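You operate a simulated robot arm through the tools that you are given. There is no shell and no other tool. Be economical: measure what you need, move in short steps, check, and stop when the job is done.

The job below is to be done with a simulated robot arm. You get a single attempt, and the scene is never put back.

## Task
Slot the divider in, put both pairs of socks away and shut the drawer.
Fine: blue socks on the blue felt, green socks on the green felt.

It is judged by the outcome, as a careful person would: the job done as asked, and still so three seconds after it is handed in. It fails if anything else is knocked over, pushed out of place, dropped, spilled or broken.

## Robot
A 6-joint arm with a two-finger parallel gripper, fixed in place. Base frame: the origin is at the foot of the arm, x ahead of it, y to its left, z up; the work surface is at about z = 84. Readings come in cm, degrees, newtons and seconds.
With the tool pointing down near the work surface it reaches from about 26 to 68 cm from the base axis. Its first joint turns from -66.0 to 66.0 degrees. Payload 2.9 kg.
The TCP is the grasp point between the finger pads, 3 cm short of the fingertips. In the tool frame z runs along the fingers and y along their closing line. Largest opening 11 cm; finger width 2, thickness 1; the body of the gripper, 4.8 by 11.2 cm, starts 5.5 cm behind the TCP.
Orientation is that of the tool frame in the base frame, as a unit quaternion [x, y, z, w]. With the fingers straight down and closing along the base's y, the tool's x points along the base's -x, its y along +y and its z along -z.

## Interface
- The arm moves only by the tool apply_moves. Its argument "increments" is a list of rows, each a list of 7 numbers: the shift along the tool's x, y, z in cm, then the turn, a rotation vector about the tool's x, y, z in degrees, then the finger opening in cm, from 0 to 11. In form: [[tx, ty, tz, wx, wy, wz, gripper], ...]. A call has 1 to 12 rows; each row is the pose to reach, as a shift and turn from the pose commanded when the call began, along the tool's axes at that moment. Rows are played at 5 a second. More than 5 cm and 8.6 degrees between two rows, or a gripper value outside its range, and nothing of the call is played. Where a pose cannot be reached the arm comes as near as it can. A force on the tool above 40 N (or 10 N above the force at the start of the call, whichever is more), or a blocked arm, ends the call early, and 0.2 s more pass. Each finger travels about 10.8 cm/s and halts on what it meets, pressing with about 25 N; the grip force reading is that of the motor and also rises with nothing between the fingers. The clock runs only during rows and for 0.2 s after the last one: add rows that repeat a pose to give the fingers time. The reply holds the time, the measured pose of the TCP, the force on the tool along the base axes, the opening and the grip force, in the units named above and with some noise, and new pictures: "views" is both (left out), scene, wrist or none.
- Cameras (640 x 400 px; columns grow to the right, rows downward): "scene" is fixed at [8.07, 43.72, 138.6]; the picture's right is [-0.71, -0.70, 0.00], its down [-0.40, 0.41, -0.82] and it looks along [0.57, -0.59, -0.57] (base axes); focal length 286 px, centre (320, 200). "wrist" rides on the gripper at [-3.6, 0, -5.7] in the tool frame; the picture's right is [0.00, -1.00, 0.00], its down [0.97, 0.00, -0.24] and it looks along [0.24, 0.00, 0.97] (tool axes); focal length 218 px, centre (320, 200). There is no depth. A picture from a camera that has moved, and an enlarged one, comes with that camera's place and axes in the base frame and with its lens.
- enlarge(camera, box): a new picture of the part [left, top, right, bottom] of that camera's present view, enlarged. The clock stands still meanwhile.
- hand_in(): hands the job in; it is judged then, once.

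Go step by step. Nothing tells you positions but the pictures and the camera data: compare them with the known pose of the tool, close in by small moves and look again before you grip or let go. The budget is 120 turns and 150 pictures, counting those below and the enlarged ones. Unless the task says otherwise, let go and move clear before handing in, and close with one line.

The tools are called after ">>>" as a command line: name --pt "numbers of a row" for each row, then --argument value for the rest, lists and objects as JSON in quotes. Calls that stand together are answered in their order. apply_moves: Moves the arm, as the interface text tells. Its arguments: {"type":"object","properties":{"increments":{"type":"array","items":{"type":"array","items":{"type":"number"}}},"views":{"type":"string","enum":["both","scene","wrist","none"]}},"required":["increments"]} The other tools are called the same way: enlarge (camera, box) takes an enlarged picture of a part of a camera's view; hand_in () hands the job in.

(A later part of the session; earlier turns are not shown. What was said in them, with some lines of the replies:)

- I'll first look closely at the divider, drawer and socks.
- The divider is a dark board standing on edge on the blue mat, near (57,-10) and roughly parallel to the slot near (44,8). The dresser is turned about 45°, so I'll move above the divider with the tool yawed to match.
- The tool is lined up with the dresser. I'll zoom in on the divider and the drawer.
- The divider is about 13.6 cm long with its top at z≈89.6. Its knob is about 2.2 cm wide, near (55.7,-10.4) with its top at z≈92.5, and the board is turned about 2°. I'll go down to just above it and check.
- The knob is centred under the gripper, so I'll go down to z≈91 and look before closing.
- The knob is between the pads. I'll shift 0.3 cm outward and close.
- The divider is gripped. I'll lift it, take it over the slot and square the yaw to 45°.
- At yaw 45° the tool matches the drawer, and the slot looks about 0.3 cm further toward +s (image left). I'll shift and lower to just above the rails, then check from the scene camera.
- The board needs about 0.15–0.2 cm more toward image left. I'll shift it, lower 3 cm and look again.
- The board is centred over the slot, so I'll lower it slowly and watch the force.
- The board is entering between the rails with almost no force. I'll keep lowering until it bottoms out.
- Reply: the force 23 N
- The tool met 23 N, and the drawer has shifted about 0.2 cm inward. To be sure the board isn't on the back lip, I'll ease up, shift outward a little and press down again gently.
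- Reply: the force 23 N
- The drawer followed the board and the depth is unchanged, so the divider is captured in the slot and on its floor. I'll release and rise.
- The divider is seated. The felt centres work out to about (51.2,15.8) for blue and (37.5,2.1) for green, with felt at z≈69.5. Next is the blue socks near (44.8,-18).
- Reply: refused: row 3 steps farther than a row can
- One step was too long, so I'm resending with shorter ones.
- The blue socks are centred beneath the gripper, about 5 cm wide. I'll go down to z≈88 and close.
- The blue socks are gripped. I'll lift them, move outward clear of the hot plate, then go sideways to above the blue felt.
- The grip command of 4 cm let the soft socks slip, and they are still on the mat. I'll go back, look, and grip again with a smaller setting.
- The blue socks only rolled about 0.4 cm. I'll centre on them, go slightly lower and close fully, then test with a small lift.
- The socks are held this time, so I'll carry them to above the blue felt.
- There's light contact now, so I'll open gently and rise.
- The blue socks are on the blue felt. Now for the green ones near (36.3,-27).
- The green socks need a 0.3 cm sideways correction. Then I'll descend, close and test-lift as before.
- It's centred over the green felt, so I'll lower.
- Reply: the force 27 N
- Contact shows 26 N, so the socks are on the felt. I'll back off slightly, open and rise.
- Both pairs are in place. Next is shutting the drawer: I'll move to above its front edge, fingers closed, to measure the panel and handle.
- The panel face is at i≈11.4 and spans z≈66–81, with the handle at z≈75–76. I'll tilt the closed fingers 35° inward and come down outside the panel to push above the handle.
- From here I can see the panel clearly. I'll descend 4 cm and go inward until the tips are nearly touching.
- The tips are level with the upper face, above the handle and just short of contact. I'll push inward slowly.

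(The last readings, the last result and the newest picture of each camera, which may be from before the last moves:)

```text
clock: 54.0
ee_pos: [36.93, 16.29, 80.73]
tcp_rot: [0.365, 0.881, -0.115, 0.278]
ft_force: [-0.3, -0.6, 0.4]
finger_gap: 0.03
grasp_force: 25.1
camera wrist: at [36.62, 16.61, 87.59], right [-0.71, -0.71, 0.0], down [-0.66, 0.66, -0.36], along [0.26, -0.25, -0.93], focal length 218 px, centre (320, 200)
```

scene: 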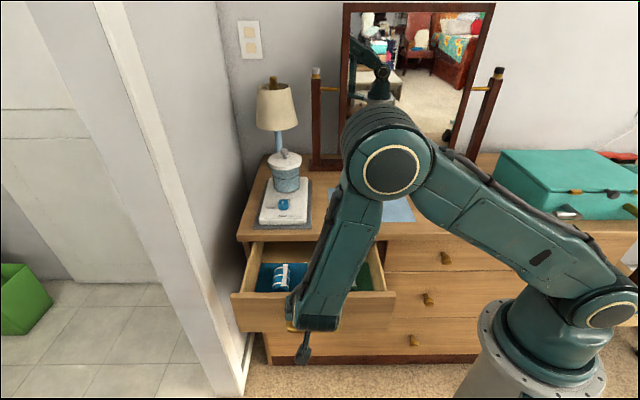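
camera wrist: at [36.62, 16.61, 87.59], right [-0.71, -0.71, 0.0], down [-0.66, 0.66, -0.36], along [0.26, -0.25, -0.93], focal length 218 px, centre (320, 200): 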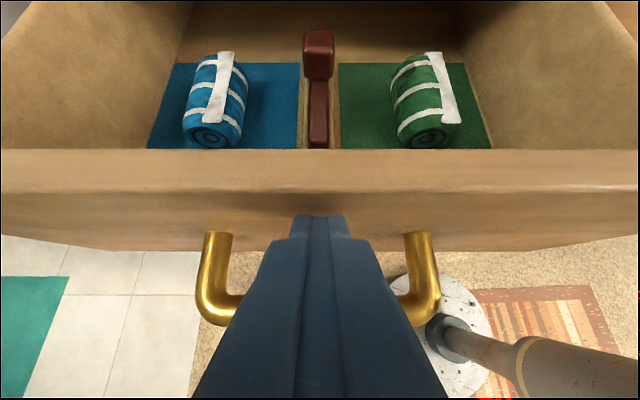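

The drawer is sliding easily and its contents are steady, so I'll continue.

>>> apply_moves --pt "-0.66 0 0.46 0 0 0 0" --pt "-1.31 0 0.92 0 0 0 0" --pt "-1.97 0 1.38 0 0 0 0" --pt "-2.62 0 1.84 0 0 0 0" --pt "-3.28 0 2.3 0 0 0 0" --pt "-3.93 0 2.76 0 0 0 0" --pt "-4.59 0 3.21 0 0 0 0" --pt "-5.24 0 3.67 0 0 0 0" --pt "-5.9 0 4.13 0 0 0 0" --pt "-6.55 0 4.59 0 0 0 0" --pt "-7.2 0 5.05 0 0 0 0" --pt "-7.86 0 5.5 0 0 0 0"

```text
clock: 56.6
ee_pos: [43.62, 9.41, 80.61]
tcp_rot: [0.365, 0.881, -0.115, 0.278]
ft_force: [-1.4, 0.1, 0.7]
finger_gap: 0.0
grasp_force: 24.7
camera wrist: at [43.42, 9.81, 87.57], right [-0.71, -0.71, 0.0], down [-0.66, 0.66, -0.36], along [0.25, -0.25, -0.93], focal length 218 px, centre (320, 200)
```

scene: 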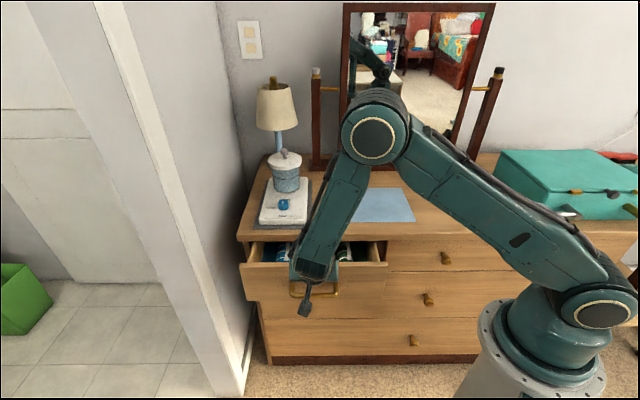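
wrist: 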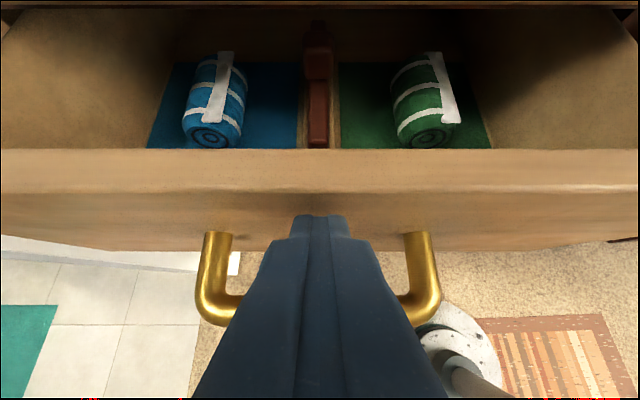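

>>> apply_moves --pt "-0.66 0 0.46 0 0 0 0" --pt "-1.31 0 0.92 0 0 0 0" --pt "-1.97 0 1.38 0 0 0 0" --pt "-2.62 0 1.84 0 0 0 0" --pt "-3.28 0 2.3 0 0 0 0" --pt "-3.93 0 2.76 0 0 0 0" --pt "-4.59 0 3.21 0 0 0 0"

>>> enlarge --camera "scene" --box '[225, 220, 417, 340]'

```text
clock: 58.2
ee_pos: [47.6, 5.49, 80.67]
tcp_rot: [0.365, 0.881, -0.115, 0.278]
ft_force: [-1.3, 0.7, 0.8]
finger_gap: 0.0
grasp_force: 25.1
camera wrist: at [47.36, 5.87, 87.51], right [-0.71, -0.71, 0.0], down [-0.66, 0.66, -0.36], along [0.25, -0.25, -0.93], focal length 218 px, centre (320, 200)
```

scene: 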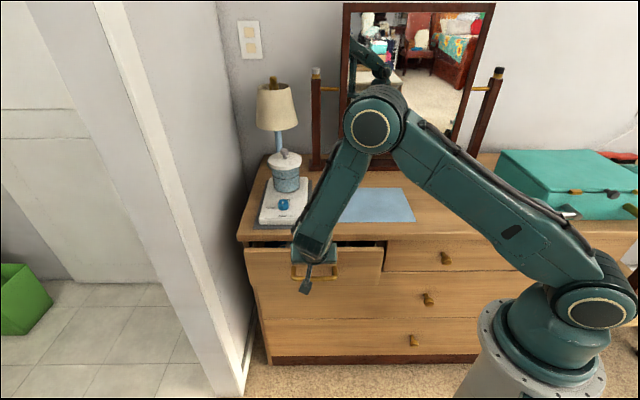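
wrist: 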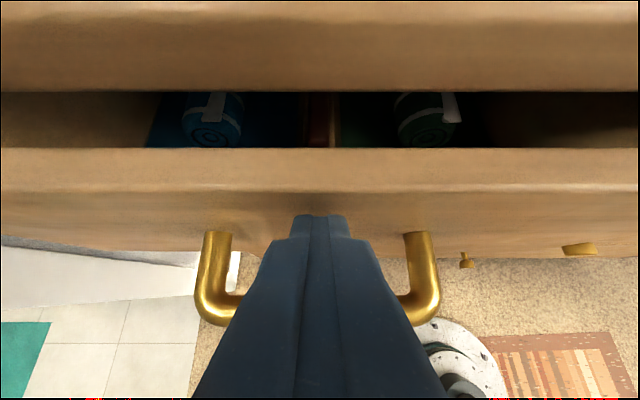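

```text
3.33 times, centred on (321, 280) of scene
camera zoom: at [8.06, 43.72, 138.6], right [-0.71, -0.7, 0.0], down [-0.4, 0.41, -0.82], along [0.57, -0.59, -0.57], focal length 952 px, centre (317, -67)
```

zoom: 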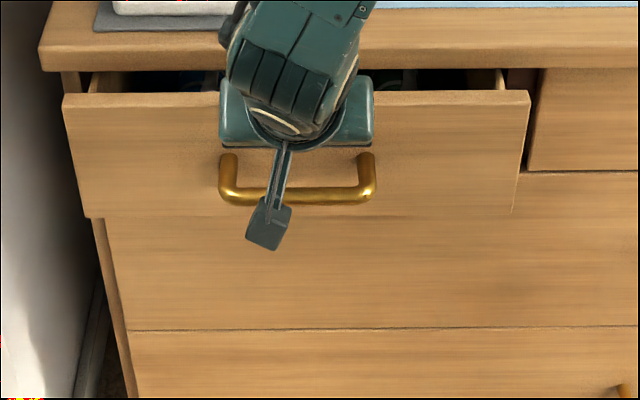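

About 3 cm remain, so I'll go slower and watch the force.

>>> apply_moves --pt "-0.41 0 0.29 0 0 0 0" --pt "-0.82 0 0.57 0 0 0 0" --pt "-1.23 0 0.86 0 0 0 0" --pt "-1.64 0 1.15 0 0 0 0" --pt "-1.97 0 1.38 0 0 0 0" --pt "-2.13 0 1.49 0 0 0 0"

>>> enlarge --camera "scene" --box '[225, 220, 417, 340]'

```text
clock: 59.6
ee_pos: [49.46, 3.68, 80.54]
tcp_rot: [0.365, 0.881, -0.115, 0.277]
ft_force: [-1.7, -0.2, -0.8]
finger_gap: 0.01
grasp_force: 25.3
camera wrist: at [49.19, 4.02, 87.52], right [-0.71, -0.71, 0.0], down [-0.66, 0.66, -0.36], along [0.25, -0.25, -0.93], focal length 218 px, centre (320, 200)
```

scene: 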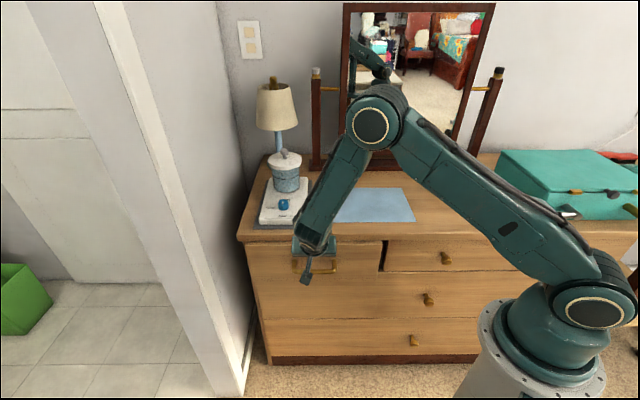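
wrist: 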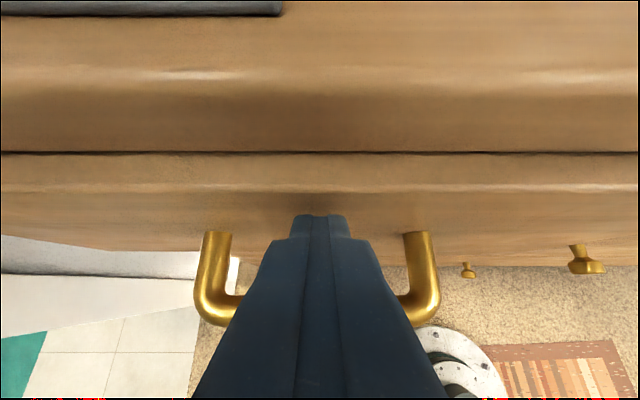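

```text
3.33 times, centred on (321, 280) of scene
camera zoom: at [8.06, 43.72, 138.6], right [-0.71, -0.7, 0.0], down [-0.4, 0.41, -0.82], along [0.57, -0.59, -0.57], focal length 952 px, centre (317, -67)
```

zoom: 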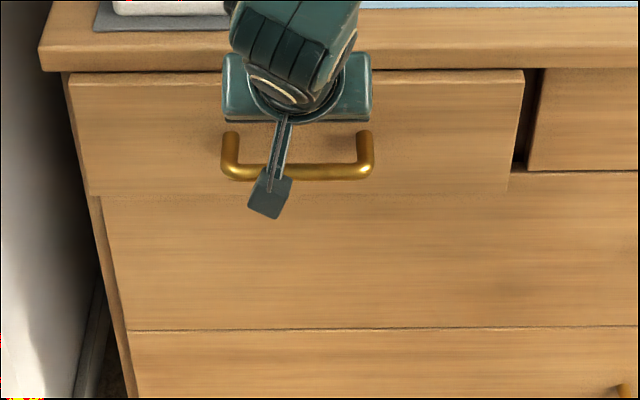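

The panel still stands about 2.7 cm out. I'll lower the contact 1.5 cm so the fingers clear the top's overhang, then push the rest of the way.

>>> apply_moves --pt "0.33 0 -0.23 0 0 0 0" --pt "1.19 0 1.0 0 0 0 0" --pt "0.53 0 1.46 0 0 0 0" --pt "0.04 0 1.8 0 0 0 0" --pt "-0.45 0 2.15 0 0 0 0" --pt "-0.86 0 2.44 0 0 0 0"

>>> enlarge --camera "scene" --box '[225, 220, 417, 340]'

>>> enlarge --camera "wrist" --box '[200, 110, 440, 290]'

```text
clock: 61.0
ee_pos: [50.92, 2.32, 79.08]
tcp_rot: [0.365, 0.881, -0.115, 0.278]
ft_force: [-0.2, 0.1, -0.3]
finger_gap: 0.0
grasp_force: 24.4
camera wrist: at [50.72, 2.52, 86.06], right [-0.71, -0.71, 0.0], down [-0.66, 0.66, -0.36], along [0.25, -0.25, -0.93], focal length 218 px, centre (320, 200)
```

scene: 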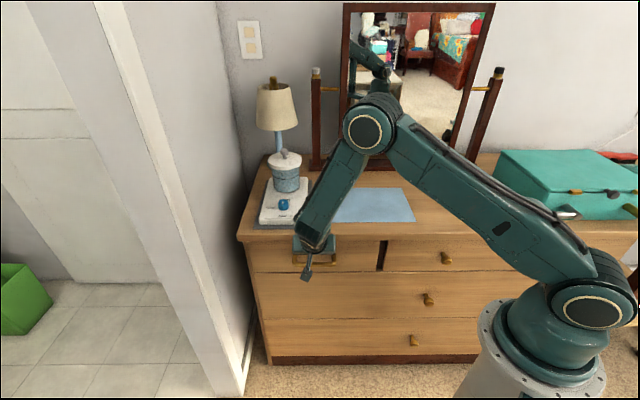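
wrist: 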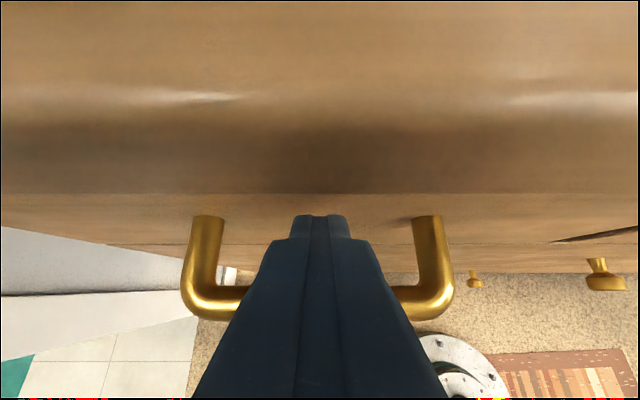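

```text
3.33 times, centred on (321, 280) of scene
camera zoom: at [8.06, 43.72, 138.6], right [-0.71, -0.7, 0.0], down [-0.4, 0.41, -0.82], along [0.57, -0.59, -0.57], focal length 952 px, centre (317, -67)
```

zoom: 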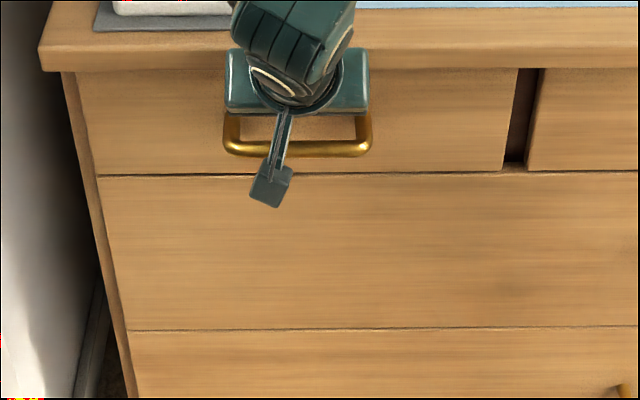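

```text
2.22 times, centred on (320, 200) of wrist
camera zoom: at [50.72, 2.52, 86.06], right [-0.71, -0.71, 0.0], down [-0.66, 0.66, -0.36], along [0.25, -0.25, -0.93], focal length 485 px, centre (320, 200)
```

zoom: 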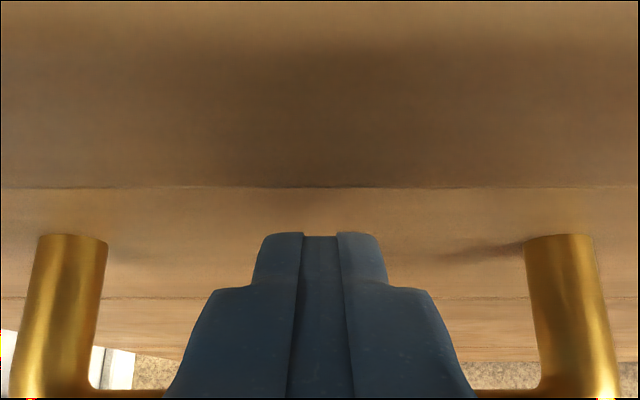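

The seam nearly matches its neighbour. I'll push gently until it meets a firm stop.

>>> apply_moves --pt "-0.2 0 0.14 0 0 0 0" --pt "-0.41 0 0.29 0 0 0 0" --pt "-0.61 0 0.43 0 0 0 0" --pt "-0.82 0 0.57 0 0 0 0"

>>> enlarge --camera "scene" --box '[225, 220, 417, 340]'

```text
clock: 62.2
ee_pos: [51.49, 2.02, 79.11]
tcp_rot: [0.363, 0.884, -0.114, 0.273]
ft_force: [-2.2, 3.4, 0.3]
finger_gap: 0.0
grasp_force: 25.4
stopped in row 4: the force on the tool passed its limit (the readings are from after the stop); the commanded pose is now the measured one
camera wrist: at [51.17, 2.16, 85.9], right [-0.7, -0.71, 0.0], down [-0.67, 0.66, -0.35], along [0.25, -0.25, -0.94], focal length 218 px, centre (320, 200)
```

scene: 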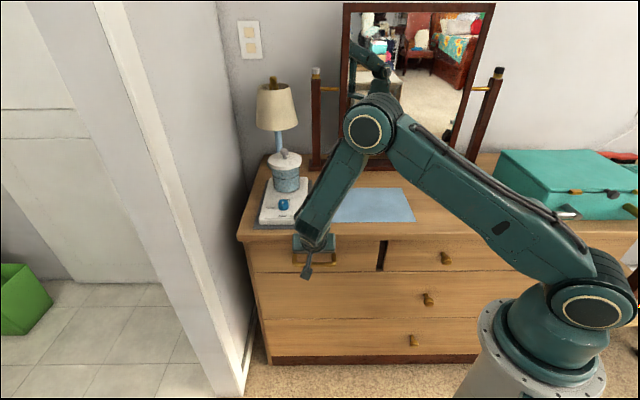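
wrist: 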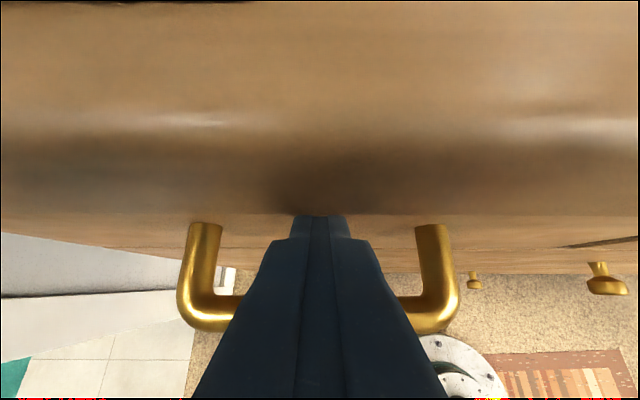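

```text
3.33 times, centred on (321, 280) of scene
camera zoom: at [8.06, 43.73, 138.6], right [-0.71, -0.7, 0.0], down [-0.4, 0.41, -0.82], along [0.57, -0.59, -0.57], focal length 952 px, centre (317, -67)
```

zoom: 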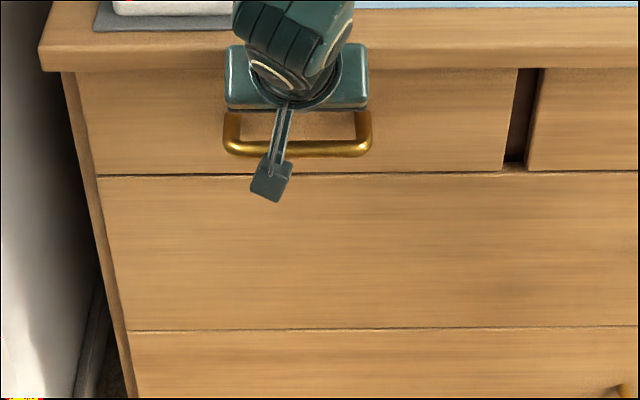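

It hit a firm stop and the handle no longer moves. I'll retract along the finger axis and inspect.

>>> apply_moves --pt "0 0 -2 0 0 0 0" --pt "0 0 -5 0 0 0 0" --pt "0 0 -9 0 0 0 0" --pt "0 0 -13 0 0 0 0" --pt "0 0 -17 0 0 0 0" --pt "0 0 -20 0 0 0 0"

>>> enlarge --camera "scene" --box '[225, 220, 417, 340]'

>>> enlarge --camera "wrist" --box '[100, 50, 500, 300]'

```text
clock: 63.6
ee_pos: [43.43, 9.89, 95.52]
tcp_rot: [0.363, 0.883, -0.115, 0.273]
ft_force: [0.6, -0.4, -0.1]
finger_gap: 0.0
grasp_force: 25.3
camera wrist: at [43.18, 10.1, 102.42], right [-0.7, -0.71, 0.0], down [-0.67, 0.66, -0.35], along [0.25, -0.25, -0.94], focal length 218 px, centre (320, 200)
```

scene: 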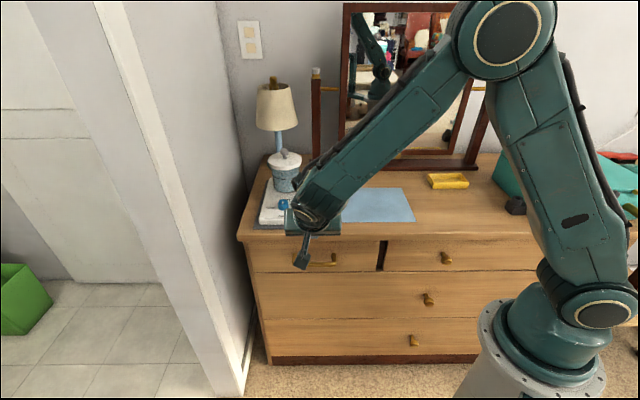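
wrist: 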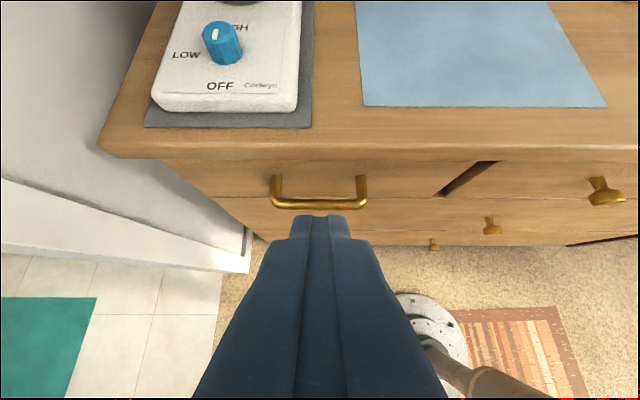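

```text
3.33 times, centred on (321, 280) of scene
camera zoom: at [8.07, 43.72, 138.6], right [-0.71, -0.7, 0.0], down [-0.4, 0.41, -0.82], along [0.57, -0.59, -0.57], focal length 952 px, centre (317, -67)
```

zoom: 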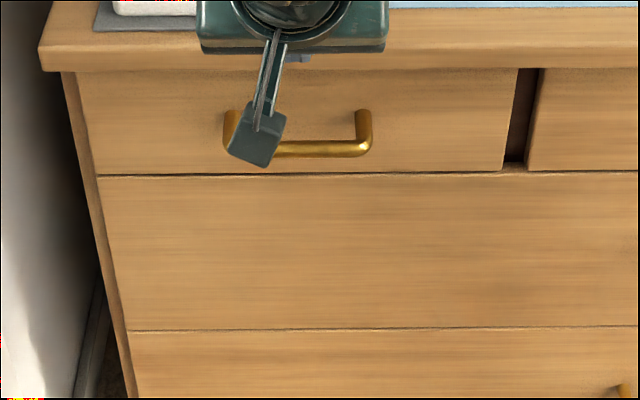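

```text
1.60 times, centred on (300, 175) of wrist
camera zoom: at [43.18, 10.1, 102.42], right [-0.7, -0.71, 0.0], down [-0.67, 0.66, -0.35], along [0.25, -0.25, -0.94], focal length 349 px, centre (352, 240)
```

zoom: 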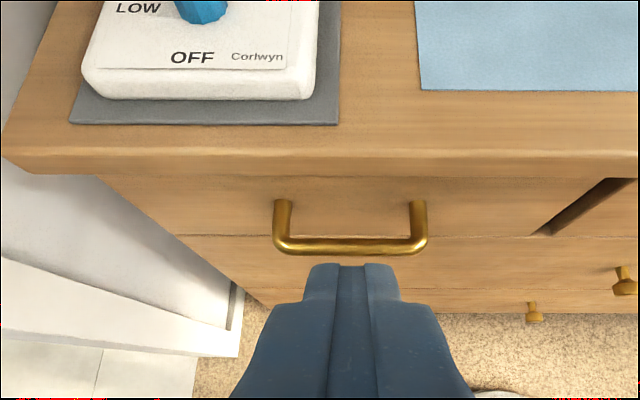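

>>> enlarge --camera "scene" --box '[350, 232, 430, 282]'

>>> enlarge --camera "wrist" --box '[380, 140, 540, 240]'

```text
8.00 times, centred on (390, 257) of scene
camera zoom: at [8.07, 43.72, 138.6], right [-0.71, -0.7, 0.0], down [-0.4, 0.41, -0.82], along [0.57, -0.59, -0.57], focal length 2285 px, centre (-240, -256)
```

zoom: 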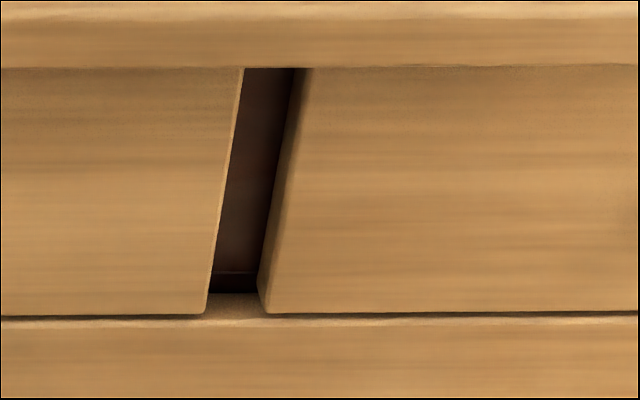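

```text
4.00 times, centred on (460, 190) of wrist
camera zoom: at [43.18, 10.1, 102.42], right [-0.7, -0.71, 0.0], down [-0.67, 0.66, -0.35], along [0.25, -0.25, -0.94], focal length 873 px, centre (-240, 240)
```

zoom: 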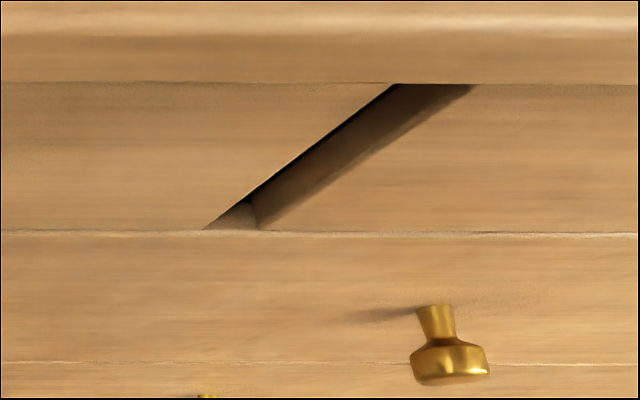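

The drawer front is flush with its neighbours, nothing else has moved, and the arm is clear, so I'm handing in.

>>> hand_in

```text
The job is handed in.
```

The divider is in its slot, the blue socks are on the blue felt, the green socks are on the green felt, and the drawer is shut. The blue pair slipped from the gripper on the first lift and stayed on the mat, and the second try held.
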